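You operate a simulated robot arm through the tools that you are given. There is no shell and no other tool. Be economical: measure what you need, move in short steps, check, and stop when the job is done.

The job below is to be done with a simulated robot arm. You get a single attempt, and the scene is never put back.

## Task
Scoop rice into the blue bowl up to its line and cover the tub again.
Fine: within 30 ml of the line; the scoop ends on the cream plate.

It is judged by the outcome, as a careful person would: the job done as asked, and still so three seconds after it is handed in. It fails if anything else is knocked over, pushed out of place, dropped, spilled or broken. A push-on lid holds only when it is set on centred and level and pressed home; a screw cap is set on level and turned clockwise until tight.

## Robot
A 7-joint arm with a two-finger parallel gripper, fixed in place. Base frame: the origin is at the foot of the arm, x ahead of it, y to its left, z up; the work surface is at about z = 750. Readings come in mm, degrees, newtons and seconds.
With the tool pointing down near the work surface it reaches from about 300 to 680 mm from the base axis. Its first joint turns from -66.0 to 66.0 degrees. Payload 1.57 kg.
The tool frame sits at the grasp point between the pads (the TCP): z along the fingers, y along the line on which they close. The tips reach 30 mm beyond it. Largest opening 110 mm; finger width 24, thickness 12; the body of the gripper, 48 by 112 mm, starts 78 mm behind the TCP.
Orientation is that of the tool frame in the base frame, as [roll, pitch, yaw] about the fixed x, y, z axes, in that order (R = Rz(yaw) Ry(pitch) Rx(roll)). With the fingers straight down and closing along the base's y, the tool's x points along the base's -x, its y along +y and its z along -z.

## Interface
- The arm moves only by the tool drive_tool. Its argument "deltas" is a list of rows, each a list of 3 entries, a list of its own where there are three numbers: the shift along the tool's x, y, z in units of 20 mm (1.0 is 20 mm), then the turn, a rotation vector about the tool's x, y, z in units of 5 degrees (1.0 is 5 degrees), then the gripper command, from -1 (fully open) to 1 (shut), values between in proportion. In form: [[[dx, dy, dz], [wx, wy, wz], jaw], ...]. A call has 1 to 8 rows; each row shifts and turns the commanded pose from where the row before left it, along the tool's axes as they then stand. A call with a number of a shift or a turn outside -1 to 1 is refused whole. A row lasts 0.2 s, in which the tool goes at most 50 mm and 8.6 degrees; a call with a longer step from one row to the next is refused whole, and so is a gripper value outside its range. Where a pose cannot be reached the arm comes as near as it can. A force on the tool above 40 N (or 10 N above the force at the start of the call, whichever is more), or a blocked arm, ends the call early, and 0.2 s more pass. Each finger travels about 108 mm/s and halts on what it meets, pressing with about 22 N; the grip force reading is that of the motor and also rises with nothing between the fingers. The clock runs only during rows and for 0.2 s after the last one: add rows that do not move to give the fingers time. The reply holds the time, the measured pose of the TCP, the force on the tool along the base axes, the opening and the grip force, in the units named above and with some noise, with the torque about the TCP (base axes, N m) and any sound that the robot's microphone picked up.
- Cameras (640 x 400 px; columns grow to the right, rows downward): "scene" is fixed at [174.5, -393.9, 1393.3]; the picture's right is [0.75, -0.67, 0.00], its down [-0.49, -0.55, -0.68] and it looks along [0.45, 0.51, -0.73] (base axes); focal length 214 px, centre (320, 200). "wrist" rides on the gripper at [70, 16, -141] in the tool frame; the picture's right is [-0.23, 0.97, 0.00], its down [-0.86, -0.20, -0.48] and it looks along [-0.47, -0.11, 0.88] (tool axes); focal length 222 px, centre (320, 200). There is no depth. A picture from a camera that has moved, and an enlarged one, comes with that camera's place and axes in the base frame and with its lens. The place of the scene camera against the robot may be out by one fixed shift of up to 18 mm in any direction.
- get_image(camera): a new picture of that camera. It takes no simulated time.
- inspect(camera, box): a new picture of the part [left, top, right, bottom] of that camera's present view, enlarged. It takes no simulated time.
- close_job(): hands the job in; it is judged then, once.

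Work in short steps. Places have to be worked out from the pictures, the camera data and where the tool is seen: move nearer, look again, correct. Check each grasp and each placing, and mend what went wrong. You have 120 turns and 84 pictures in all, those below and enlarged ones among them. Open the gripper and draw the arm clear of the work before you hand the job in, unless the task says otherwise; then end with one line.

The tools are called after "Request:" as a command line: name --argument value ..., lists and objects as JSON in quotes. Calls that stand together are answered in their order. drive_tool: Moves the arm, as the interface text tells. Its arguments: {"type":"object","properties":{"deltas":{"type":"array"}},"required":["deltas"]} The other tools are called the same way: get_image (camera) takes a picture; inspect (camera, box) takes an enlarged picture of a part of a camera's view; close_job () hands the job in.

At the start:

```text
time_s: 0.0
tool_pos: [403.0, 47.8, 1185.4]
tcp_rot: [179.9, 0.0, -180.0]
wrist_force: [0.0, -0.2, -0.3]
wrist_torque: [0.02, -0.01, 0.0]
opening: 110.0
finger_force: 0.1
```

scene: 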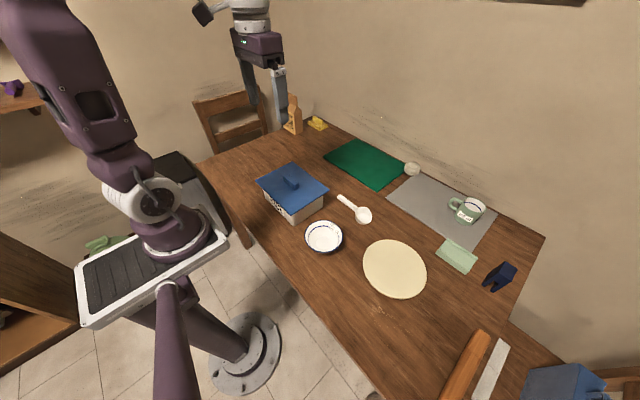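
wrist: 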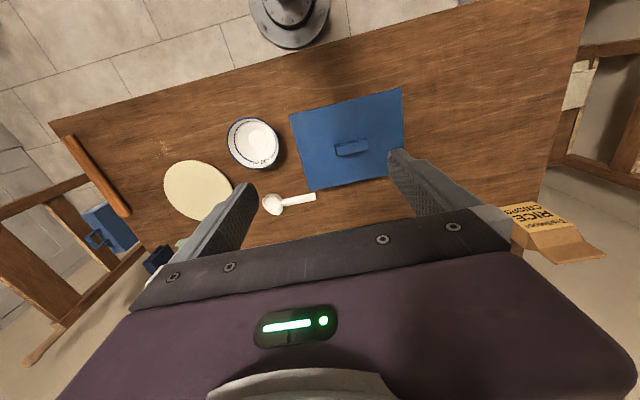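

I begin with enlarged views of the tub, the scoop and the bowl to locate them.

Request:
inspect --camera "scene" --box '[240, 150, 400, 260]'

Request:
inspect --camera "wrist" --box '[150, 70, 430, 245]'

```text
3.64 times, centred on (320, 205) of scene
camera zoom: at [174.5, -393.9, 1393.3], right [0.75, -0.67, 0.0], down [-0.49, -0.55, -0.68], along [0.45, 0.51, -0.73], focal length 780 px, centre (320, 182)
```

zoom: 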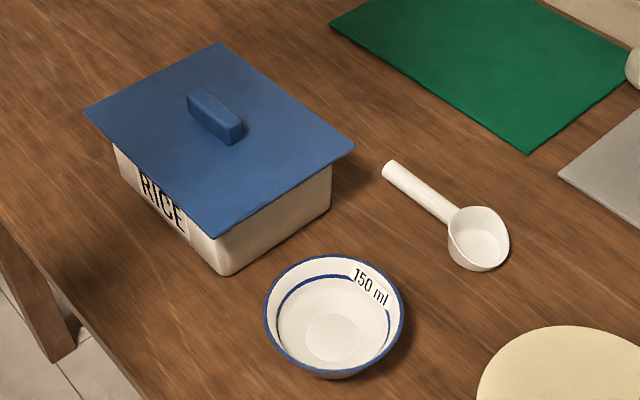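

```text
2.29 times, centred on (290, 158) of wrist
camera zoom: at [332.6, 64.8, 1327.3], right [0.23, 0.97, 0.0], down [0.86, -0.2, 0.48], along [0.47, -0.11, -0.88], focal length 508 px, centre (389, 297)
```

zoom: 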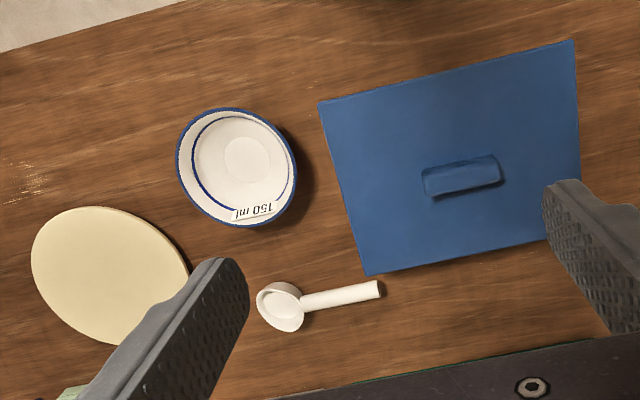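

The wrist view puts the lid centre near (474, 100) with its handle along base y. The scoop lies at x≈612 with its cup toward -y, and the bowl is near (429, -121). I turn the tool to yaw -90 while descending, still well above everything.

Request:
drive_tool --deltas '[[[0, 0, 1], [0, 0, -1], -1], [[0, 0, 1], [0, 0, -1], -1], [[0, 0, 1], [0, 0, -1], -1], [[0, 0, 1], [0, 0, -1], -1], [[0, 0, 1], [0, 0, -1], -1], [[0, 0, 1], [0, 0, -1], -1], [[0, 0, 0], [0, 0, -1], -1], [[0, 0, 0], [0, 0, -1], -1]]'

Request:
drive_tool --deltas '[[[0, 0, 0], [0, 0, -1], -1], [[0, 0, 0], [0, 0, -1], -1], [[0, 0, 0], [0, 0, -1], -1], [[0, 0, 0], [0, 0, -1], -1], [[0, 0, 0], [0, 0, -1], -1], [[0, 0, 0], [0, 0, -1], -1], [[0, 0, 0], [0, 0, -1], -1], [[0, 0, 0], [0, 0, -1], -1]]'

Request:
drive_tool --deltas '[[[0, 0, 0], [0, 0, -1], -1], [[0, 0, 0], [0, 0, -1], -1], [[0, 0, 0], [0, 0, 0], -1]]'

```text
time_s: 1.8
tool_pos: [402.4, 47.5, 1062.7]
tcp_rot: [-180.0, 0.0, -139.9]
wrist_force: [0.0, 0.3, -0.3]
wrist_torque: [0.02, 0.01, -0.01]
opening: 110.0
finger_force: 0.0
```

```text
time_s: 3.6
tool_pos: [400.9, 47.9, 1063.9]
tcp_rot: [-180.0, 0.1, -99.8]
wrist_force: [-0.3, 0.3, 0.0]
wrist_torque: [-0.02, 0.04, 0.0]
opening: 109.8
finger_force: 0.1
```

```text
time_s: 4.4
tool_pos: [404.0, 48.5, 1063.9]
tcp_rot: [-180.0, -0.1, -90.0]
wrist_force: [1.1, 0.5, 0.0]
wrist_torque: [-0.02, -0.03, -0.01]
opening: 110.0
finger_force: 0.1
```

Now I move over the lid handle at about (475, 100) and look.

Request:
drive_tool --deltas '[[[-0.433, -0.592, 0.867], [0, 0, 0], -1], [[-0.433, -0.592, 0.867], [0, 0, 0], -1], [[-0.433, -0.592, 0.867], [0, 0, 0], -1], [[-0.433, -0.592, 0.867], [0, 0, 0], -1], [[-0.433, -0.592, 0.867], [0, 0, 0], -1], [[-0.433, -0.592, 0.867], [0, 0, 0], -1], [[0, 0, 0], [0, 0, 0], -1]]'

Request:
get_image --camera "wrist"

Request:
inspect --camera "scene" --box '[220, 110, 380, 230]'

```text
time_s: 6.0
tool_pos: [473.1, 100.3, 959.3]
tcp_rot: [179.9, -0.1, -90.1]
wrist_force: [-0.4, -0.4, 0.9]
wrist_torque: [0.0, -0.01, 0.04]
opening: 110.3
finger_force: 0.0
```

```text
79 pictures are left
camera wrist: at [456.7, 31.4, 1102.4], right [-0.97, 0.23, 0.0], down [0.2, 0.86, 0.48], along [0.11, 0.47, -0.88], focal length 222 px, centre (320, 200)
```

wrist: 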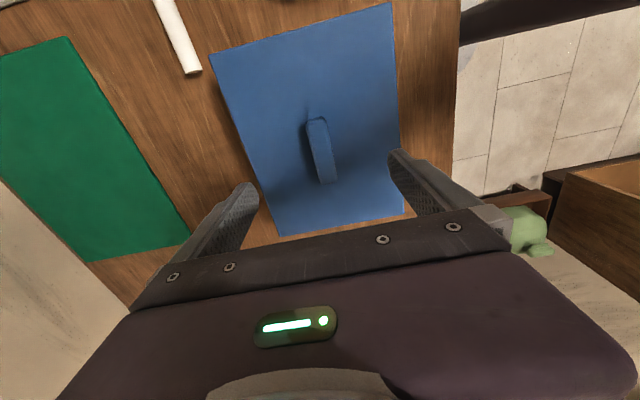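

```text
3.33 times, centred on (300, 170) of scene
camera zoom: at [174.5, -393.9, 1393.3], right [0.75, -0.67, 0.0], down [-0.49, -0.55, -0.68], along [0.45, 0.51, -0.73], focal length 715 px, centre (387, 300)
```

zoom: 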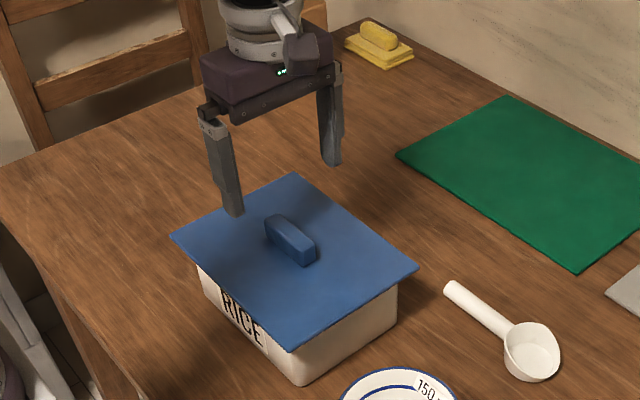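

Triangulating a lid corner from the two views gives a lid top at z≈843, so the handle top is near 862. I descend to TCP z≈877 and close on the handle.

Request:
drive_tool --deltas '[[[0, 0, 0.9], [0, 0, 0], -1], [[0, 0, 0.9], [0, 0, 0], -1], [[0, 0, 0.9], [0, 0, 0], -0.6], [[0, 0, 0.9], [0, 0, 0], -0.3], [[0, 0, 0.45], [0, 0, 0], 0], [[0, 0, 0], [0, 0, 0], 0.2]]'

Request:
get_image --camera "wrist"

```text
time_s: 7.4
tool_pos: [472.0, 101.1, 879.1]
tcp_rot: [-179.9, 0.0, -90.0]
wrist_force: [0.2, -0.4, 0.6]
wrist_torque: [-0.01, 0.02, 0.01]
opening: 44.2
finger_force: 0.1
```

```text
77 pictures are left
camera wrist: at [456.1, 31.0, 1022.7], right [-0.97, 0.23, 0.0], down [0.2, 0.85, 0.48], along [0.11, 0.47, -0.88], focal length 222 px, centre (320, 200)
```

wrist: 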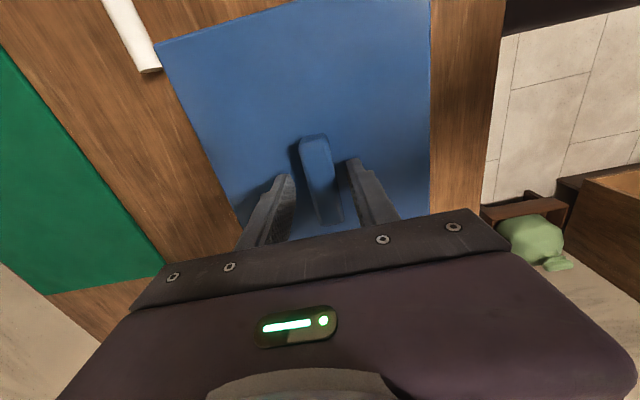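

The handle sits between the fingers, so I close.

Request:
drive_tool --deltas '[[[0, 0, 0.1], [0, 0, 0], 0.6], [[0, 0, 0], [0, 0, 0], 1], [[0, 0, 0], [0, 0, 0], 1]]'

```text
time_s: 8.2
tool_pos: [472.0, 99.6, 878.5]
tcp_rot: [180.0, 0.0, -90.0]
wrist_force: [-2.5, 1.1, 14.6]
wrist_torque: [-0.26, 0.1, 0.02]
opening: 21.4
finger_force: 21.7
```

The jaws hold at 21 mm with firm grip force. I lift slowly to free the lid.

Request:
drive_tool --deltas '[[[0, 0, -0.2], [0, 0, 0], 1], [[0, 0, -0.3], [0, 0, 0], 1], [[0, 0, -0.5], [0, 0, 0], 1], [[0, 0, -0.5], [0, 0, 0], 1], [[0, 0, 0], [0, 0, 0], 1]]'

Request:
get_image --camera "scene"

```text
time_s: 9.4
tool_pos: [472.9, 100.1, 908.6]
tcp_rot: [-180.0, 0.0, -90.0]
wrist_force: [0.0, 0.1, -1.7]
wrist_torque: [0.0, 0.02, -0.01]
opening: 21.3
finger_force: 21.9
```

```text
76 pictures are left
```

scene: 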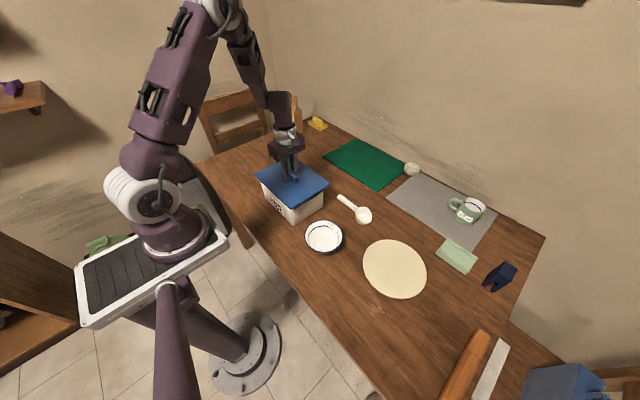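

The lid came off cleanly and weighs about 1.7 N. I raise it further, then carry it to the free table area around (400, 355).

Request:
drive_tool --deltas '[[[0, 0, -0.8], [0, 0, 0], 1], [[0, 0, -0.8], [0, 0, 0], 1], [[-0.7, 0.2, -0.3], [0, 0, 0], 1], [[-0.9, 0.3, 0], [0, 0, 0], 1], [[-0.9, 0.3, 0], [0, 0, 0], 1], [[-0.9, 0.3, 0], [0, 0, 0], 1], [[-0.9, 0.3, 0], [0, 0, 0], 1], [[-0.9, 0.3, 0], [0, 0, 0], 1]]'

Request:
drive_tool --deltas '[[[-0.9, 0.3, 0], [0, 0, 0], 1], [[-0.9, 0.3, 0], [0, 0, 0], 1], [[-0.9, 0.3, 0], [0, 0, 0], 1], [[-0.9, 0.3, 0], [0, 0, 0], 1], [[-0.9, 0.3, 0], [0, 0, 0], 1], [[-0.9, 0.3, 0], [0, 0, 0], 1], [[-0.9, 0.3, 0], [0, 0, 0], 1], [[-0.9, 0, 0], [0, 0, 0], 1]]'

Request:
get_image --camera "scene"

```text
time_s: 11.2
tool_pos: [438.0, 204.4, 946.4]
tcp_rot: [-180.0, 0.1, -90.1]
wrist_force: [1.0, -0.7, -2.0]
wrist_torque: [0.0, -0.03, -0.01]
opening: 21.4
finger_force: 22.2
```

```text
time_s: 13.0
tool_pos: [394.2, 347.4, 943.6]
tcp_rot: [180.0, 0.0, -90.0]
wrist_force: [0.1, -1.1, -0.6]
wrist_torque: [0.02, -0.03, 0.01]
opening: 21.2
finger_force: 21.6
```

```text
75 pictures are left
```

scene: 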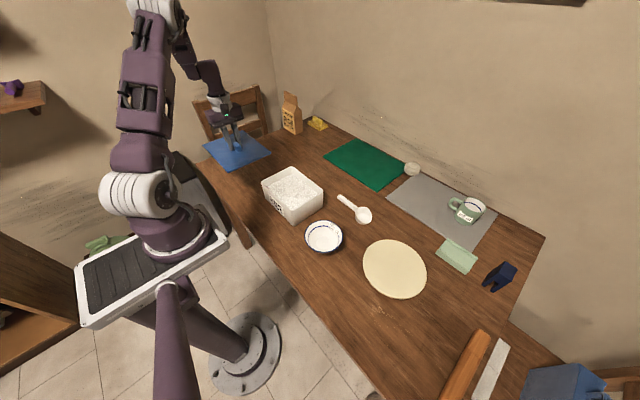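

Table edge is near x≈280, so I shift to x≈430 for margin and lower toward the table, then creep to contact.

Request:
drive_tool --deltas '[[[0, -0.9, 0.9], [0, 0, 0], 1], [[0, -0.9, 0.9], [0, 0, 0], 1], [[0, 0, 0.9], [0, 0, 0], 1], [[0, 0, 0.9], [0, 0, 0], 1], [[0, 0, 0.9], [0, 0, 0], 1], [[0, 0, 0.7], [0, 0, 0], 1], [[0, 0, 0.3], [0, 0, 0], 1], [[0, 0, 0], [0, 0, 0], 1]]'

Request:
inspect --camera "scene" --box '[180, 90, 340, 230]'

```text
time_s: 14.8
tool_pos: [432.3, 347.0, 835.4]
tcp_rot: [179.9, -0.1, -90.0]
wrist_force: [-0.8, -0.4, -1.3]
wrist_torque: [0.02, 0.0, -0.02]
opening: 21.5
finger_force: 22.0
```

```text
2.86 times, centred on (260, 160) of scene
camera zoom: at [174.5, -393.9, 1393.3], right [0.75, -0.67, 0.0], down [-0.49, -0.55, -0.68], along [0.45, 0.51, -0.73], focal length 613 px, centre (491, 314)
```

zoom: 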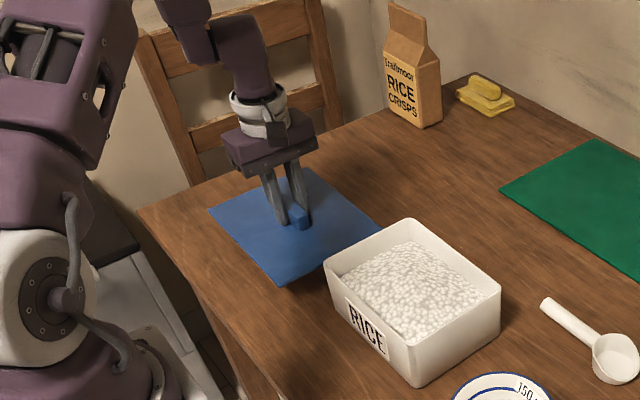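

The lid is clear of the tub. I creep down to contact.

Request:
drive_tool --deltas '[[[0, 0, 0.5], [0, 0, 0], 1], [[0, 0, 0.4], [0, 0, 0], 1], [[0, 0, 0.3], [0, 0, 0], 1], [[0, 0, 0.2], [0, 0, 0], 1], [[0, 0, 0.2], [0, 0, 0], 1], [[0, 0, 0], [0, 0, 0], 1]]'

```text
time_s: 16.2
tool_pos: [432.7, 348.1, 803.4]
tcp_rot: [-180.0, 0.0, -90.1]
wrist_force: [-0.8, -0.1, -2.8]
wrist_torque: [0.02, -0.01, 0.02]
opening: 21.4
finger_force: 21.9
```

Request:
drive_tool --deltas '[[[0, 0, 0.15], [0, 0, 0], 1], [[0, 0, 0.15], [0, 0, 0], 1], [[0, 0, 0.1], [0, 0, 0], 1], [[0, 0, 0], [0, 0, 0], 1]]'

```text
time_s: 17.0
tool_pos: [434.3, 347.9, 799.1]
tcp_rot: [-179.9, 0.1, -90.0]
wrist_force: [-1.1, 1.0, 10.3]
wrist_torque: [-0.37, 0.19, -0.05]
opening: 21.6
finger_force: 21.8
stopped in row 3: the force on the tool passed its limit (the readings are from after the stop); the commanded pose is now the measured one
```

Contact came at TCP z≈799, so the lid rests on the table. I release it and rise.

Request:
drive_tool --deltas '[[[0, 0, 0], [0, 0, 0], 0.2], [[0, 0, 0], [0, 0, 0], 0], [[0, 0, -0.5], [0, 0, 0], 0], [[0, 0, -1], [0, 0, 0], 0], [[0, 0, -1], [0, 0, 0], 0], [[0, 0, -1], [0, 0, 0], 0], [[0, 0, -1], [0, 0, 0], 0], [[0, 0, -1], [0, 0, 0], 0]]'

Request:
get_image --camera "wrist"

```text
time_s: 18.8
tool_pos: [432.4, 347.0, 910.2]
tcp_rot: [-179.9, 0.1, -90.0]
wrist_force: [-0.2, 0.6, -1.1]
wrist_torque: [0.0, 0.01, 0.04]
opening: 55.0
finger_force: 0.0
```

```text
73 pictures are left
camera wrist: at [416.7, 278.1, 1052.5], right [-0.97, 0.23, 0.0], down [0.2, 0.86, 0.48], along [0.11, 0.47, -0.88], focal length 222 px, centre (320, 200)
```

wrist: 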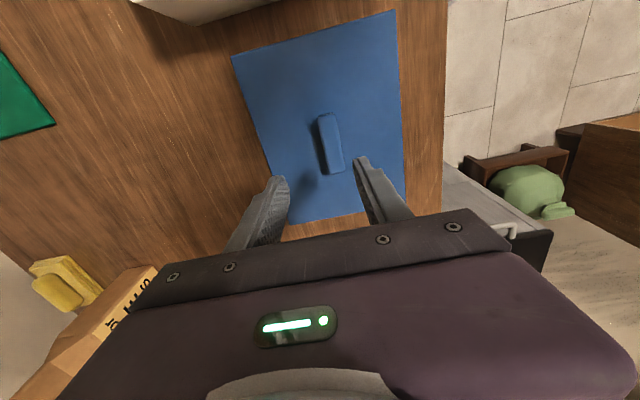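

The lid lies flat on the table. I fly to a spot behind the scoop, high up, to look at both scoop and tub.

Request:
drive_tool --deltas '[[[0.96, -0.43, -0.55], [0, 0, 0], -0.3], [[0.96, -0.43, -0.55], [0, 0, 0], -0.3], [[0.96, -0.43, -0.55], [0, 0, 0], -0.3], [[0.96, -0.43, -0.55], [0, 0, 0], -0.3], [[0.96, -0.43, -0.55], [0, 0, 0], -0.3], [[0.96, -0.43, -0.55], [0, 0, 0], -0.3], [[0.96, -0.43, -0.55], [0, 0, 0], -0.3], [[0.96, -0.43, -0.55], [0, 0, 0], -0.3]]'

Request:
drive_tool --deltas '[[[0.96, -0.43, 0], [0, 0, 0], -0.3], [[0.96, -0.43, 0], [0, 0, 0], -0.3], [[0.96, -0.43, 0], [0, 0, 0], -0.3], [[0.96, -0.43, 0], [0, 0, 0], -0.3], [[0.96, -0.43, 0], [0, 0, 0], -0.3], [[0.96, -0.43, 0], [0, 0, 0], -0.3], [[0.96, -0.43, 0], [0, 0, 0], -0.3], [[0, 0, 0], [0, 0, 0], -0.3]]'

Request:
get_image --camera "wrist"

```text
time_s: 20.6
tool_pos: [501.3, 194.6, 996.6]
tcp_rot: [-180.0, 0.0, -90.0]
wrist_force: [-0.2, 0.3, -0.1]
wrist_torque: [-0.01, 0.02, 0.0]
opening: 71.5
finger_force: 0.1
```

```text
time_s: 22.4
tool_pos: [564.1, 59.8, 996.5]
tcp_rot: [-179.8, -0.1, -90.0]
wrist_force: [0.2, 0.4, 1.1]
wrist_torque: [-0.02, 0.03, -0.01]
opening: 71.8
finger_force: 0.1
```

```text
72 pictures are left
camera wrist: at [547.2, -9.7, 1140.2], right [-0.97, 0.23, 0.0], down [0.2, 0.85, 0.48], along [0.11, 0.47, -0.88], focal length 222 px, centre (320, 200)
```

wrist: 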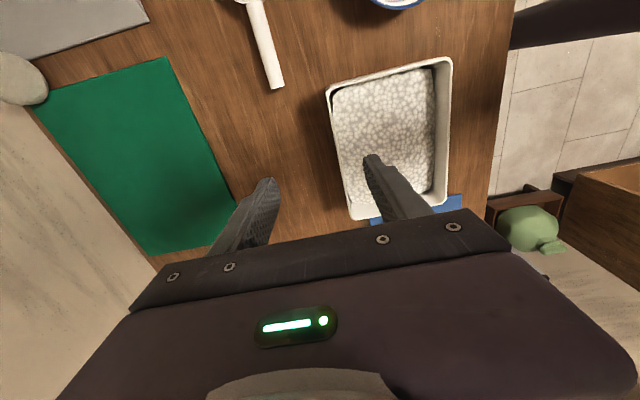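

The tub rim spans about x 398–543, y 6–198, with rice a little below the rim. Now I go above the scoop handle.

Request:
drive_tool --deltas '[[[0.92, -0.35, 0.5], [0, 0, 0], -0.3], [[0.92, -0.35, 0.5], [0, 0, 0], -0.3], [[0.92, -0.35, 0.7], [0, 0, 0], -0.3], [[0.92, -0.35, 0.7], [0, 0, 0], -0.3], [[0.92, -0.35, 0.7], [0, 0, 0], -0.3], [[0.92, -0.35, 0.7], [0, 0, 0], -0.3], [[0, 0, 0], [0, 0, 0], -0.3]]'

Request:
get_image --camera "wrist"

Request:
inspect --camera "scene" --box '[320, 180, 390, 235]'

```text
time_s: 24.0
tool_pos: [603.6, -49.5, 918.6]
tcp_rot: [-180.0, 0.0, -90.0]
wrist_force: [-0.1, -0.6, -0.1]
wrist_torque: [-0.01, -0.03, 0.02]
opening: 71.5
finger_force: 0.0
```

```text
71 pictures are left
camera wrist: at [588.0, -118.8, 1061.2], right [-0.97, 0.23, 0.0], down [0.2, 0.86, 0.48], along [0.11, 0.47, -0.88], focal length 222 px, centre (320, 200)
```

wrist: 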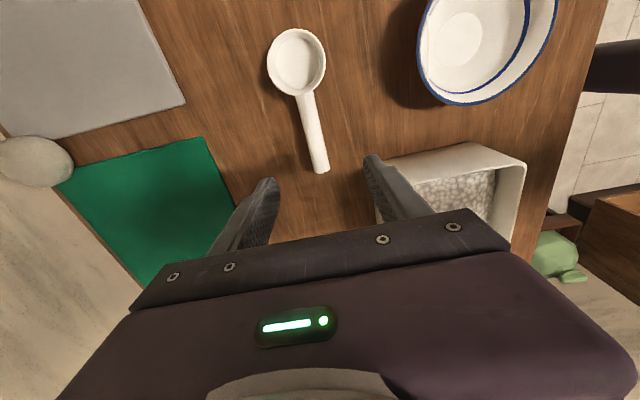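

```text
7.27 times, centred on (355, 208) of scene
camera zoom: at [174.5, -393.9, 1393.3], right [0.75, -0.67, 0.0], down [-0.49, -0.55, -0.68], along [0.45, 0.51, -0.73], focal length 1560 px, centre (66, 146)
```

zoom: 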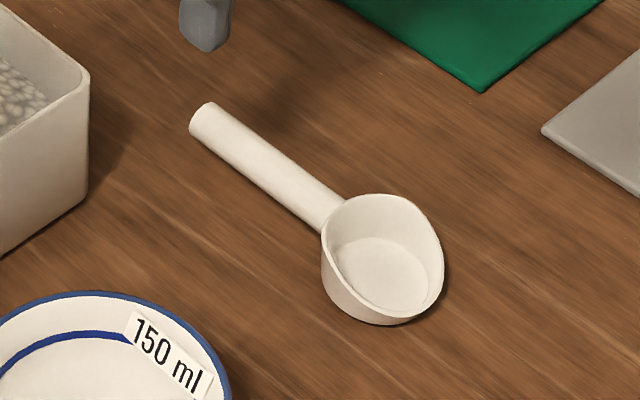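

The scoop handle runs along y from about -108 to -14 at x≈612, and the cup is about 62 mm across with a lip that looks lower at the front. I position over the handle and tilt the tool 30° back toward the handle end, so that digging and pouring stay within reach.

Request:
drive_tool --deltas '[[[-0.1, -0.1, 0.8], [0, 0, 0], -0.3], [[-0.1, -0.1, 0.8], [0, 0, 0], -0.3], [[-0.1, -0.1, 0.8], [0, 0, 0], -0.3], [[-0.1, -0.1, 0.8], [0, 0, 0], -0.3], [[0, 0, 0], [0, 1, 0], -0.3], [[0, 0, 0], [0, 1, 0], -0.3], [[0, 0, 0], [0, 1, 0], -0.3], [[0, 0, 0], [0, 1, 0], -0.3]]'

Request:
drive_tool --deltas '[[[0, 0, 0], [0, 1, 0], -0.3], [[0, 0, 0], [0, 1, 0], -0.3], [[0, 0, 0], [0, 0, 0], -0.3]]'

Request:
get_image --camera "wrist"

Request:
inspect --camera "scene" --box '[320, 160, 400, 235]'

```text
time_s: 25.8
tool_pos: [612.5, -42.5, 855.5]
tcp_rot: [-179.9, -20.0, -90.0]
wrist_force: [0.6, 0.2, 0.3]
wrist_torque: [0.0, -0.04, -0.01]
opening: 71.5
finger_force: 0.0
```

```text
time_s: 26.6
tool_pos: [614.0, -41.9, 857.0]
tcp_rot: [-180.0, -30.1, -90.1]
wrist_force: [0.1, -1.0, 0.1]
wrist_torque: [0.0, 0.02, 0.01]
opening: 71.5
finger_force: 0.0
```

```text
69 pictures are left
camera wrist: at [596.2, -30.7, 1015.1], right [-0.97, 0.2, -0.12], down [0.2, 0.98, -0.01], along [0.11, -0.04, -0.99], focal length 222 px, centre (320, 200)
```

wrist: 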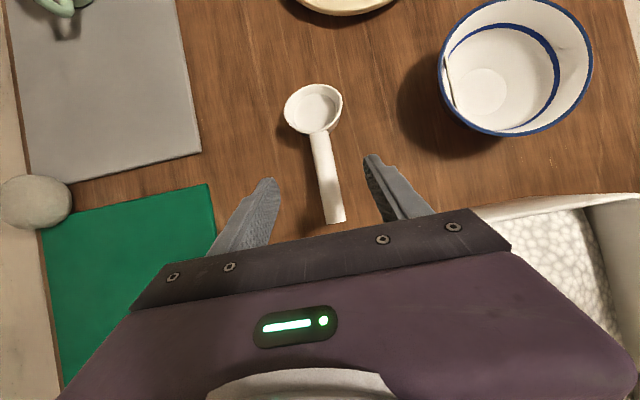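

```text
5.33 times, centred on (360, 198) of scene
camera zoom: at [174.5, -393.9, 1393.3], right [0.75, -0.67, 0.0], down [-0.49, -0.55, -0.68], along [0.45, 0.51, -0.73], focal length 1144 px, centre (107, 213)
```

zoom: 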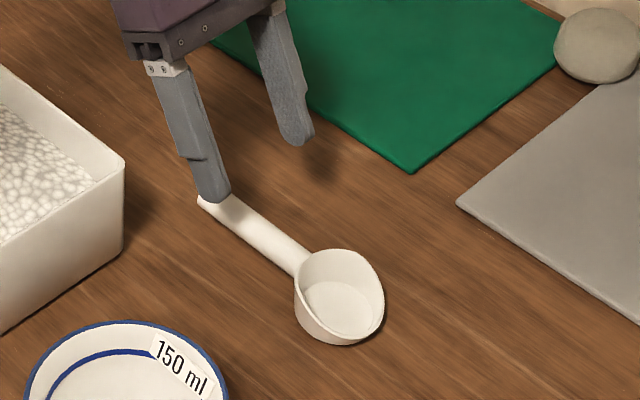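

The scoop sits between the fingers. I lower vertically to TCP z≈787 and check before closing.

Request:
drive_tool --deltas '[[[-0.45, 0.05, 0.78], [0, 0, 0], -0.3], [[-0.45, 0.05, 0.78], [0, 0, 0], -0.3], [[-0.45, 0, 0.78], [0, 0, 0], -0.1], [[-0.3, 0, 0.52], [0, 0, 0], 0.2], [[-0.1, 0, 0.17], [0, 0, 0], 0.3], [[0, 0, 0], [0, 0, 0], 0.3]]'

Request:
get_image --camera "wrist"

Request:
inspect --camera "scene" --box '[320, 160, 400, 235]'

```text
time_s: 28.0
tool_pos: [610.8, -41.6, 785.6]
tcp_rot: [-179.9, -29.9, -90.0]
wrist_force: [-0.3, -0.3, -0.1]
wrist_torque: [-0.03, -0.01, -0.04]
opening: 38.5
finger_force: 0.1
```

```text
67 pictures are left
camera wrist: at [593.4, -30.8, 945.0], right [-0.97, 0.2, -0.12], down [0.2, 0.98, -0.01], along [0.11, -0.04, -0.99], focal length 222 px, centre (320, 200)
```

wrist: 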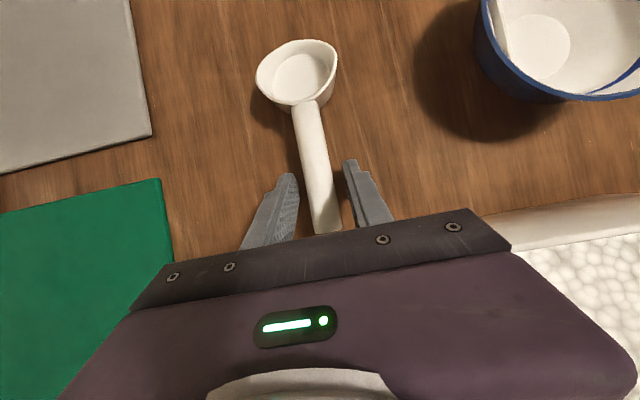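

```text
5.33 times, centred on (360, 198) of scene
camera zoom: at [174.5, -393.9, 1393.3], right [0.75, -0.67, 0.0], down [-0.49, -0.55, -0.68], along [0.45, 0.51, -0.73], focal length 1144 px, centre (107, 213)
```

zoom: 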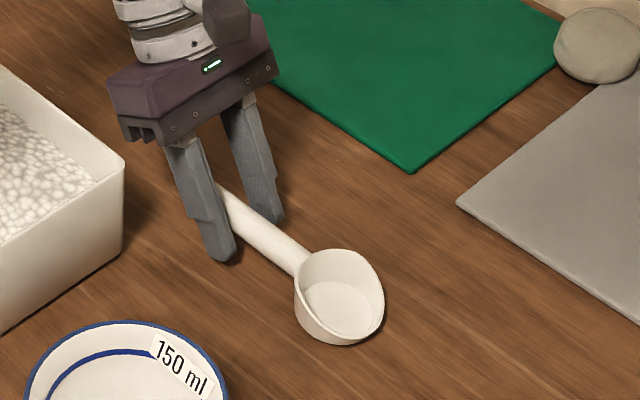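

The handle is centred between the fingers and above the tips. I close.

Request:
drive_tool --deltas '[[[0, 0, 0], [0, 0, 0], 0.6], [[0, 0, 0], [0, 0, 0], 0.8], [[0, 0, 0], [0, 0, 0], 1], [[0, 0, 0], [0, 0, 0], 1]]'

Request:
drive_tool --deltas '[[[0.25, 0, -0.43], [0, 0, 0], 1], [[0.4, 0, -0.7], [0, 0, 0], 1], [[0.4, 0, -0.7], [0, 0, 0], 1], [[0.4, 0, -0.7], [0, 0, 0], 1], [[0, 0, 0], [0, 0, 0], 1]]'

Request:
get_image --camera "wrist"

Request:
inspect --camera "scene" --box '[320, 150, 400, 225]'

```text
time_s: 29.0
tool_pos: [609.9, -41.8, 785.7]
tcp_rot: [-180.0, -29.9, -89.9]
wrist_force: [-0.8, -0.6, -0.3]
wrist_torque: [0.03, -0.02, 0.02]
opening: 21.0
finger_force: 22.4
```

```text
time_s: 30.2
tool_pos: [610.3, -41.6, 845.9]
tcp_rot: [-179.8, -30.0, -90.0]
wrist_force: [0.2, -0.2, -1.2]
wrist_torque: [0.07, 0.04, -0.02]
opening: 21.0
finger_force: 22.0
```

```text
65 pictures are left
camera wrist: at [593.9, -30.7, 1004.0], right [-0.97, 0.2, -0.11], down [0.2, 0.98, -0.01], along [0.11, -0.04, -0.99], focal length 222 px, centre (320, 200)
```

wrist: 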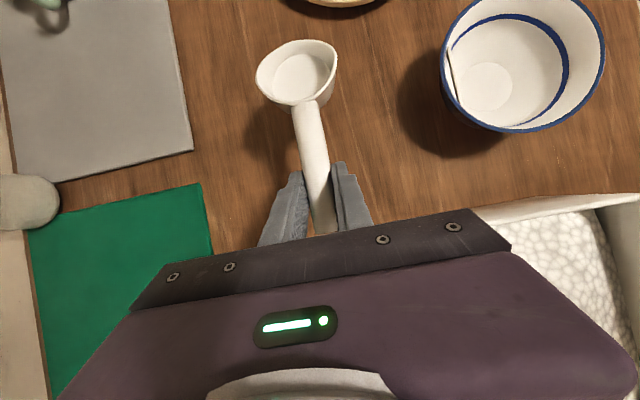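

```text
5.33 times, centred on (360, 188) of scene
camera zoom: at [174.5, -393.9, 1393.3], right [0.75, -0.67, 0.0], down [-0.49, -0.55, -0.68], along [0.45, 0.51, -0.73], focal length 1144 px, centre (107, 267)
```

zoom: 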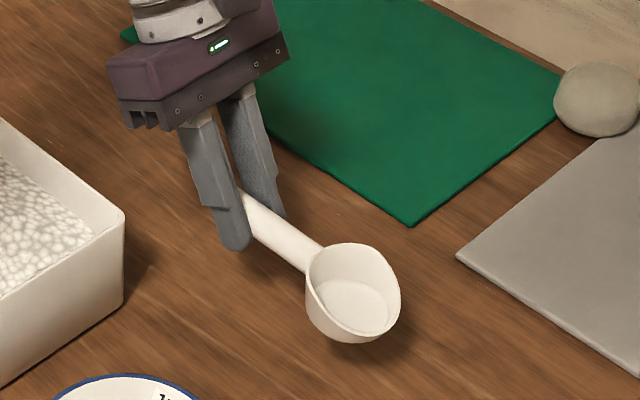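

The scoop is held firmly (21 mm). I raise it to travel height, then move over the +y part of the tub.

Request:
drive_tool --deltas '[[[0.45, 0, -0.78], [0, 0, 0], 1], [[0.45, 0, -0.78], [0, 0, 0], 1], [[0.45, 0, -0.78], [0, 0, 0], 1], [[0.45, 0, -0.78], [0, 0, 0], 1], [[0.45, 0, -0.78], [0, 0, 0], 1], [[0.45, 0, -0.78], [0, 0, 0], 1], [[0.45, 0, -0.78], [0, 0, 0], 1]]'

Request:
drive_tool --deltas '[[[-0.8, 0.7, -0.46], [0, 0, 0], 1], [[-0.8, 0.7, -0.46], [0, 0, 0], 1], [[-0.8, 0.7, -0.46], [0, 0, 0], 1], [[-0.8, 0.7, -0.46], [0, 0, 0], 1], [[-0.8, 0.7, -0.46], [0, 0, 0], 1], [[-0.8, 0.7, -0.46], [0, 0, 0], 1], [[-0.8, 0.7, -0.46], [0, 0, 0], 1], [[-0.8, 0.7, -0.46], [0, 0, 0], 1]]'

Request:
drive_tool --deltas '[[[-0.5, 0.7, -0.29], [0, 0, 0], 1], [[-0.5, 0.7, -0.29], [0, 0, 0], 1], [[0, 0, 0], [0, 0, 0], 1]]'

Request:
get_image --camera "wrist"

Request:
inspect --camera "scene" --box '[230, 110, 370, 235]'

```text
time_s: 31.8
tool_pos: [608.9, -40.6, 969.7]
tcp_rot: [-179.9, -30.0, -90.1]
wrist_force: [-0.1, -0.6, -1.3]
wrist_torque: [0.08, 0.01, -0.02]
opening: 20.8
finger_force: 21.9
```

```text
time_s: 33.6
tool_pos: [497.4, 105.6, 970.7]
tcp_rot: [-179.9, -30.0, -90.1]
wrist_force: [0.1, 0.5, -1.2]
wrist_torque: [0.04, -0.02, -0.06]
opening: 20.5
finger_force: 22.5
```

```text
time_s: 34.4
tool_pos: [469.7, 128.5, 971.3]
tcp_rot: [-179.9, -30.1, -90.0]
wrist_force: [0.1, 0.9, -1.1]
wrist_torque: [0.06, 0.0, -0.03]
opening: 20.8
finger_force: 22.2
```

```text
63 pictures are left
camera wrist: at [452.8, 140.4, 1130.2], right [-0.97, 0.2, -0.12], down [0.2, 0.98, -0.01], along [0.11, -0.04, -0.99], focal length 222 px, centre (320, 200)
```

wrist: 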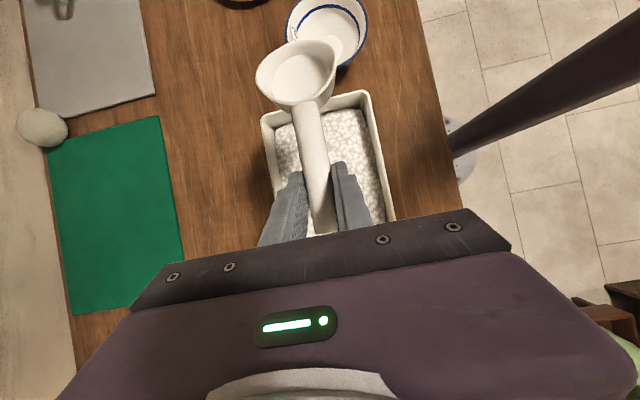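

```text
3.20 times, centred on (300, 172) of scene
camera zoom: at [174.5, -393.9, 1393.3], right [0.75, -0.67, 0.0], down [-0.49, -0.55, -0.68], along [0.45, 0.51, -0.73], focal length 686 px, centre (384, 288)
```

zoom: 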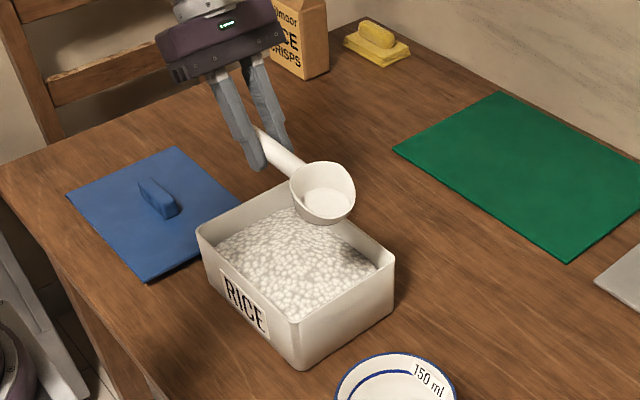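

The rice surface is about 30 mm below the rim (z≈812). I pitch the scoop 45° nose-down above the tub while shifting back toward +y.

Request:
drive_tool --deltas '[[[-0.203, 0, -0.117], [0, -1, 0], 1], [[-0.213, 0, -0.099], [0, -1, 0], 1], [[-0.221, 0, -0.08], [0, -1, 0], 1], [[-0.227, 0, -0.061], [0, -1, 0], 1], [[-0.231, 0, -0.041], [0, -1, 0], 1], [[-0.234, 0, -0.02], [0, -1, 0], 1], [[-0.235, 0, 0], [0, -1, 0], 1], [[-0.234, 0, 0.02], [0, -1, 0], 1]]'

Request:
drive_tool --deltas '[[[-0.231, 0, 0.041], [0, -1, 0], 1], [[0, 0, 0], [0, 0, 0], 1]]'

Request:
get_image --camera "wrist"

Request:
inspect --camera "scene" --box '[230, 110, 370, 235]'

```text
time_s: 36.2
tool_pos: [470.9, 166.8, 971.0]
tcp_rot: [-179.9, 10.2, -90.0]
wrist_force: [0.1, 0.8, -0.1]
wrist_torque: [0.03, 0.01, 0.0]
opening: 21.0
finger_force: 21.5
```

```text
time_s: 36.8
tool_pos: [470.1, 171.4, 969.9]
tcp_rot: [-179.8, 15.1, -90.0]
wrist_force: [0.4, -0.6, -0.7]
wrist_torque: [0.02, -0.01, 0.04]
opening: 21.1
finger_force: 22.2
```

```text
61 pictures are left
camera wrist: at [454.0, 67.8, 1090.2], right [-0.97, 0.22, 0.06], down [0.2, 0.7, 0.68], along [0.11, 0.68, -0.73], focal length 222 px, centre (320, 200)
```

wrist: 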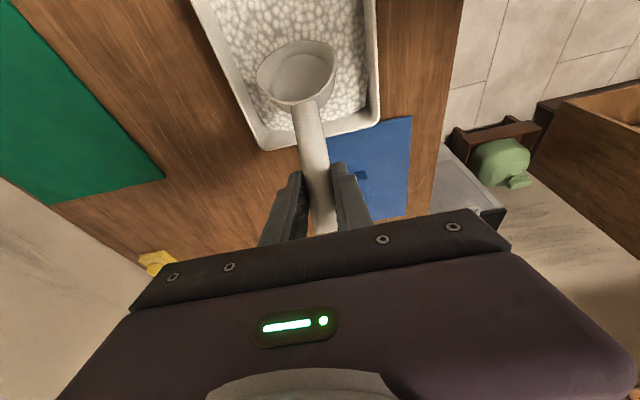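

```text
3.20 times, centred on (300, 172) of scene
camera zoom: at [174.5, -393.9, 1393.3], right [0.75, -0.67, 0.0], down [-0.49, -0.55, -0.68], along [0.45, 0.51, -0.73], focal length 686 px, centre (384, 288)
```

zoom: 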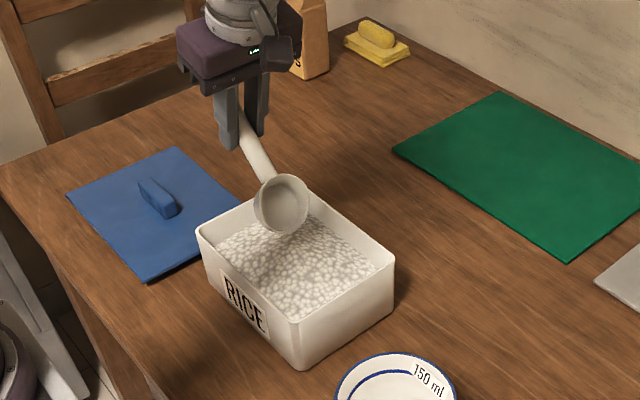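

Aligned with cup centre at about (471, 114). I plunge the lip into the rice down to TCP z≈880.

Request:
drive_tool --deltas '[[[0.233, 0, 0.869], [0, 0, 0], 1], [[0.233, 0, 0.869], [0, 0, 0], 1], [[0.233, 0, 0.869], [0, 0, 0], 1], [[0.12, 0, 0.435], [0, 0, 0], 1], [[0.12, 0, 0.435], [0, 0, 0], 1], [[0.12, 0, 0.435], [0, 0, 0], 1], [[0.12, 0, 0.435], [0, 0, 0], 1]]'

Request:
get_image --camera "wrist"

```text
time_s: 38.4
tool_pos: [470.4, 171.7, 880.9]
tcp_rot: [-179.9, 15.0, -89.9]
wrist_force: [0.4, -0.3, -1.9]
wrist_torque: [0.09, -0.02, 0.02]
opening: 21.1
finger_force: 22.4
```

```text
59 pictures are left
camera wrist: at [453.6, 68.2, 1000.9], right [-0.97, 0.22, 0.06], down [0.2, 0.7, 0.68], along [0.11, 0.68, -0.73], focal length 222 px, centre (320, 200)
```

wrist: 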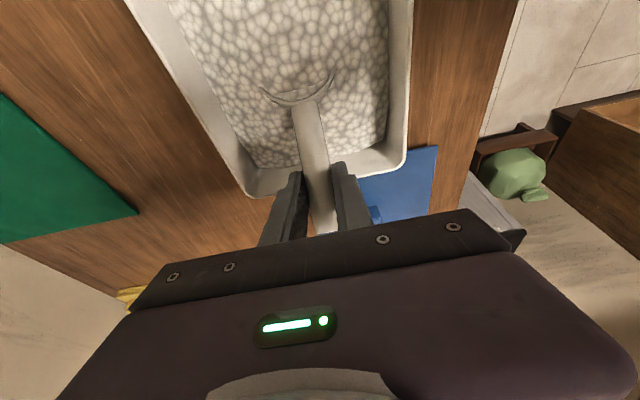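

The cup is submerged and filling with no resistance. I sweep forward while leveling it, ending slightly nose-up just above the rice.

Request:
drive_tool --deltas '[[[0.11, 0, 0.354], [0, 1, 0], 1], [[0.087, 0, 0.29], [0, 1, 0], 1], [[0.139, 0, 0.264], [0, 1, 0], 1], [[0.195, 0, 0.3], [0, 1, 0], 1], [[0.205, 0, 0.239], [0, 1, 0], 1], [[0.112, 0, 0], [0, 1, 0], 1], [[0.093, 0, -0.172], [0, 1, 0], 1], [[0.108, 0, -0.21], [0, 1, 0], 1]]'

Request:
drive_tool --deltas '[[[0.018, 0, -0.24], [0, 1, 0], 1], [[0.042, 0, -0.172], [0, 1, 0], 1], [[0, 0, 0], [0, 0, 0], 1]]'

Request:
get_image --camera "wrist"

Request:
inspect --camera "scene" --box '[230, 130, 370, 235]'

```text
time_s: 40.2
tool_pos: [471.1, 155.4, 860.4]
tcp_rot: [-179.9, -25.1, -90.0]
wrist_force: [-0.4, -0.2, -1.5]
wrist_torque: [0.11, 0.01, 0.07]
opening: 21.3
finger_force: 21.4
```

```text
time_s: 41.0
tool_pos: [469.6, 158.3, 868.3]
tcp_rot: [-179.9, -35.1, -90.1]
wrist_force: [0.0, -1.1, -1.1]
wrist_torque: [0.11, 0.0, 0.02]
opening: 21.0
finger_force: 22.0
```

```text
58 pictures are left
camera wrist: at [453.6, 183.2, 1025.5], right [-0.97, 0.19, -0.13], down [0.2, 0.97, -0.1], along [0.11, -0.12, -0.99], focal length 222 px, centre (320, 200)
```

wrist: 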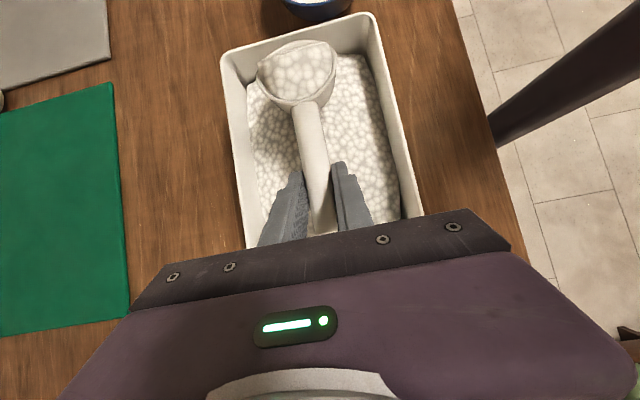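

```text
3.81 times, centred on (300, 182) of scene
camera zoom: at [174.5, -393.9, 1393.3], right [0.75, -0.67, 0.0], down [-0.49, -0.55, -0.68], along [0.45, 0.51, -0.73], focal length 817 px, centre (396, 267)
```

zoom: 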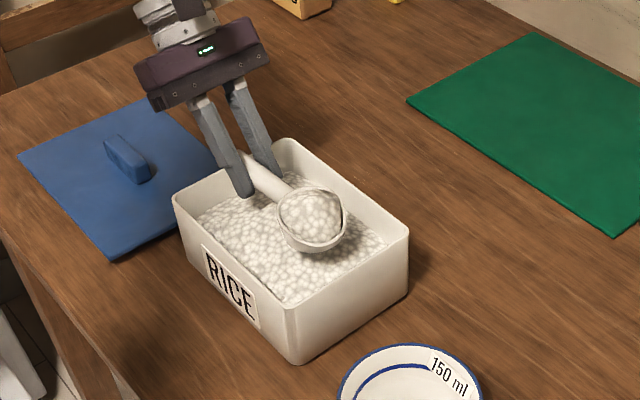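

A full, slightly heaped scoop. I lift it and carry it gently, nose up, toward the bowl (centre ≈ (427, -119), rim z≈804).

Request:
drive_tool --deltas '[[[0.2, 0, -0.287], [0, 0, 0], 1], [[0.4, 0, -0.573], [0, 0, 0], 1], [[0.4, 0, -0.573], [0, 0, 0], 1], [[0.2, 0, -0.287], [0, 0, 0], 1], [[0.2, 0.1, 0.14], [0, 0, 0], 1], [[0.4, 0.2, 0.28], [0, 0, 0], 1], [[0.553, 0.213, 0.387], [0, 0, 0], 1], [[0.553, 0.213, 0.387], [0, 0, 0], 1]]'

Request:
drive_tool --deltas '[[[0.553, 0.213, 0.387], [0, 0, 0], 1], [[0.553, 0.213, 0.387], [0, 0, 0], 1], [[0.553, 0.213, 0.387], [0, 0, 0], 1], [[0.553, 0.213, 0.387], [0, 0, 0], 1], [[0.553, 0.213, 0.387], [0, 0, 0], 1], [[0.553, 0.213, 0.387], [0, 0, 0], 1], [[0.4, 0.2, 0.28], [0, 0, 0], 1], [[0.1, 0.1, 0.07], [0, 0, 0], 1]]'

Request:
get_image --camera "wrist"

Request:
inspect --camera "scene" --box '[260, 140, 400, 265]'

```text
time_s: 42.8
tool_pos: [455.3, 115.8, 909.4]
tcp_rot: [-179.9, -35.0, -90.1]
wrist_force: [0.7, 0.1, -0.9]
wrist_torque: [0.14, 0.0, -0.01]
opening: 20.9
finger_force: 21.9
```

```text
time_s: 44.6
tool_pos: [423.3, 23.8, 909.8]
tcp_rot: [-180.0, -34.9, -90.1]
wrist_force: [-0.6, 0.5, -1.7]
wrist_torque: [0.1, 0.02, -0.01]
opening: 21.0
finger_force: 21.4
```

```text
56 pictures are left
camera wrist: at [407.1, 47.9, 1067.4], right [-0.97, 0.19, -0.13], down [0.2, 0.97, -0.1], along [0.11, -0.12, -0.99], focal length 222 px, centre (320, 200)
```

wrist: 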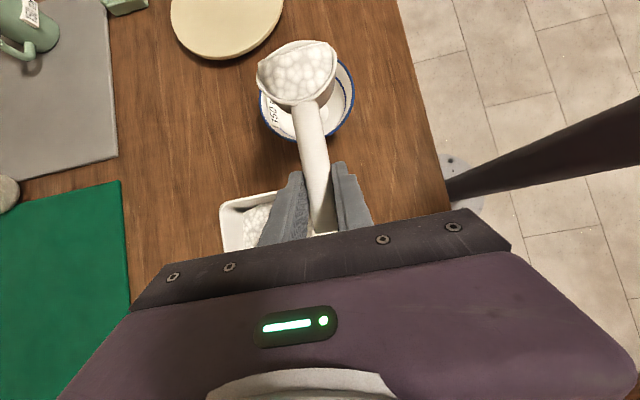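

```text
3.20 times, centred on (330, 202) of scene
camera zoom: at [174.5, -393.9, 1393.3], right [0.75, -0.67, 0.0], down [-0.49, -0.55, -0.68], along [0.45, 0.51, -0.73], focal length 686 px, centre (288, 192)
```

zoom: 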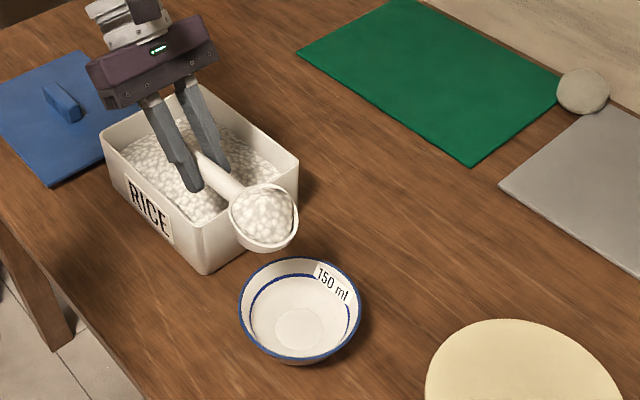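

The bowl is confirmed at (427, -118). I pour by pitching nose-down while holding the lip just above the bowl's middle.

Request:
drive_tool --deltas '[[[-0.06, -0.05, 0.068], [0, -1, 0], 1], [[0.037, -0.05, 0.137], [0, -1, 0], 1], [[0.094, -0.05, 0.154], [0, -1, 0], 1], [[0.121, -0.05, 0.15], [0, -1, 0], 1], [[0.214, 0, 0.11], [0, -1, 0], 1], [[0.28, 0, 0], [0, -1, 0], 1], [[0.337, 0, -0.121], [0, -1, 0], 1], [[0.35, 0, -0.25], [0, -1, 0], 1]]'

Request:
inspect --camera "scene" --box '[260, 140, 400, 265]'

```text
time_s: 46.4
tool_pos: [427.3, -8.5, 910.4]
tcp_rot: [-179.8, 5.1, -90.0]
wrist_force: [0.4, 0.2, -1.6]
wrist_torque: [0.1, -0.01, 0.01]
opening: 21.4
finger_force: 21.6
```

```text
3.20 times, centred on (330, 202) of scene
camera zoom: at [174.5, -393.9, 1393.3], right [0.75, -0.67, 0.0], down [-0.49, -0.55, -0.68], along [0.45, 0.51, -0.73], focal length 686 px, centre (288, 192)
```

zoom: 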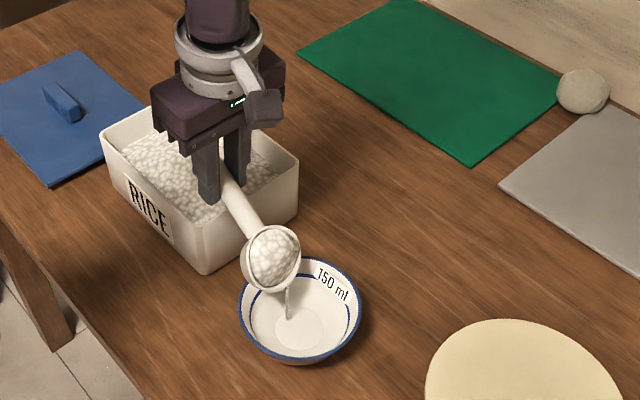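

Rice begins to flow into the bowl. I continue the pour.

Request:
drive_tool --deltas '[[[0.372, 0, -0.334], [0, -1, 0], 1], [[0.391, 0, -0.374], [0, -1, 0], 1], [[0.357, 0, -0.406], [0, -1, 0], 1], [[0.384, 0, -0.406], [0, -1, 0], 1], [[0.369, 0, -0.393], [0, -1, 0], 1], [[0.376, 0, -0.448], [0, -1, 0], 1], [[0.364, 0, -0.438], [0, -1, 0], 1], [[0.357, 0, -0.43], [0, -1, 0], 1]]'

Request:
get_image --camera "wrist"

Request:
inspect --camera "scene" --box '[260, 140, 400, 265]'

```text
time_s: 48.2
tool_pos: [426.2, -87.5, 946.8]
tcp_rot: [-179.8, 45.0, -89.7]
wrist_force: [0.3, 0.7, -1.0]
wrist_torque: [-0.01, 0.0, -0.01]
opening: 21.2
finger_force: 22.0
```

```text
53 pictures are left
camera wrist: at [410.4, -236.1, 997.9], right [-0.97, 0.16, 0.16], down [0.2, 0.26, 0.94], along [0.11, 0.95, -0.29], focal length 222 px, centre (320, 200)
```

wrist: 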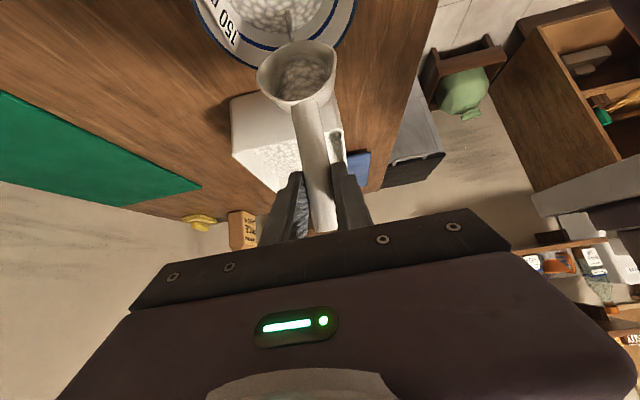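

```text
3.20 times, centred on (330, 202) of scene
camera zoom: at [174.5, -393.9, 1393.3], right [0.75, -0.67, 0.0], down [-0.49, -0.55, -0.68], along [0.45, 0.51, -0.73], focal length 686 px, centre (288, 192)
```

zoom: 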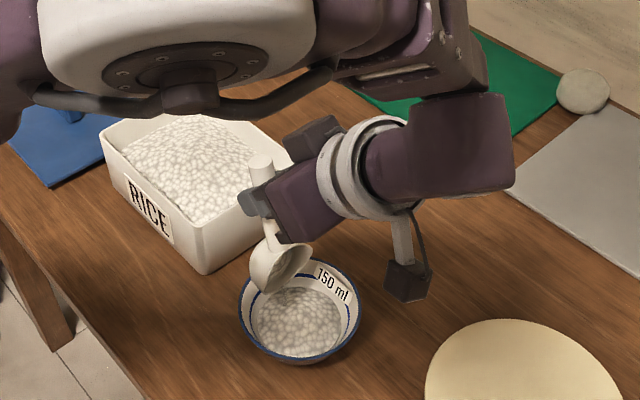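

It is still flowing and landing in the bowl. I tip further and wait for it to empty.

Request:
drive_tool --deltas '[[[0.353, 0, -0.424], [0, -1, 0], 1], [[0.37, 0, -0.44], [0, -1, 0], 1], [[0, 0, 0], [0, 0, 0], 1], [[0, 0, 0], [0, 0, 0], 1], [[0, 0, 0], [0, 0, 0], 1], [[0, 0, 0], [0, 0, 0], 1], [[0, 0, 0], [0, 0, 0], 1]]'

Request:
inspect --camera "wrist" --box '[180, 0, 370, 120]'

Request:
inspect --camera "scene" --box '[290, 190, 370, 260]'

```text
time_s: 49.8
tool_pos: [427.6, -109.4, 945.8]
tcp_rot: [-179.9, 55.0, -89.9]
wrist_force: [0.1, -0.1, -0.7]
wrist_torque: [0.0, -0.02, 0.0]
opening: 20.8
finger_force: 22.2
```

```text
3.33 times, centred on (275, 60) of wrist
camera zoom: at [411.2, -265.6, 972.0], right [-0.97, 0.13, 0.18], down [0.2, 0.1, 0.98], along [0.11, 0.99, -0.12], focal length 740 px, centre (470, 667)
```

zoom: 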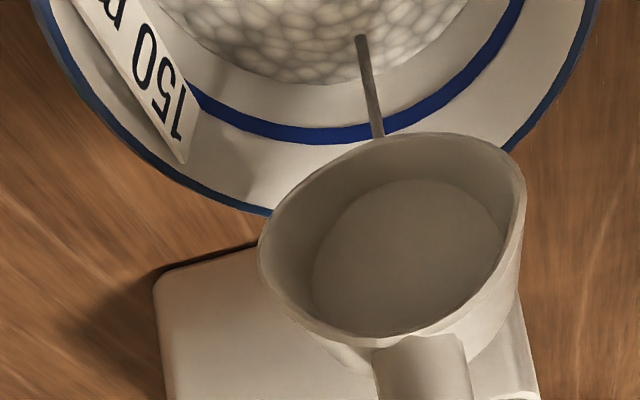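

```text
5.71 times, centred on (330, 225) of scene
camera zoom: at [174.5, -393.9, 1393.3], right [0.75, -0.67, 0.0], down [-0.49, -0.55, -0.68], along [0.45, 0.51, -0.73], focal length 1226 px, centre (263, 57)
```

zoom: 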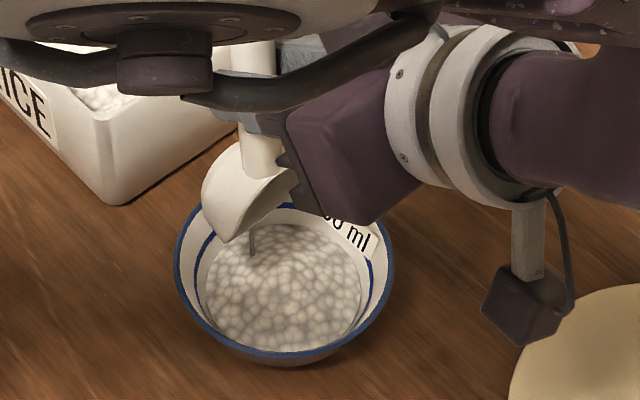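

The cup is nearly empty with a thin stream left. I wait and look again.

Request:
drive_tool --deltas '[[[0, 0, 0], [0, 0, 0], 1], [[0, 0, 0], [0, 0, 0], 1], [[0, 0, 0], [0, 0, 0], 1]]'

Request:
inspect --camera "wrist" --box '[160, 0, 400, 150]'

```text
time_s: 50.6
tool_pos: [426.7, -110.3, 946.8]
tcp_rot: [180.0, 54.9, -89.9]
wrist_force: [-0.5, 0.0, -0.9]
wrist_torque: [-0.03, -0.02, -0.01]
opening: 20.7
finger_force: 22.2
```

```text
2.67 times, centred on (280, 75) of wrist
camera zoom: at [411.2, -265.6, 972.0], right [-0.97, 0.13, 0.18], down [0.2, 0.1, 0.98], along [0.11, 0.99, -0.12], focal length 592 px, centre (427, 533)
```

zoom: 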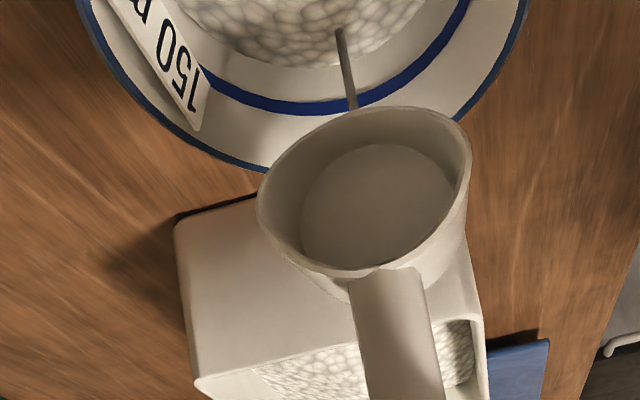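

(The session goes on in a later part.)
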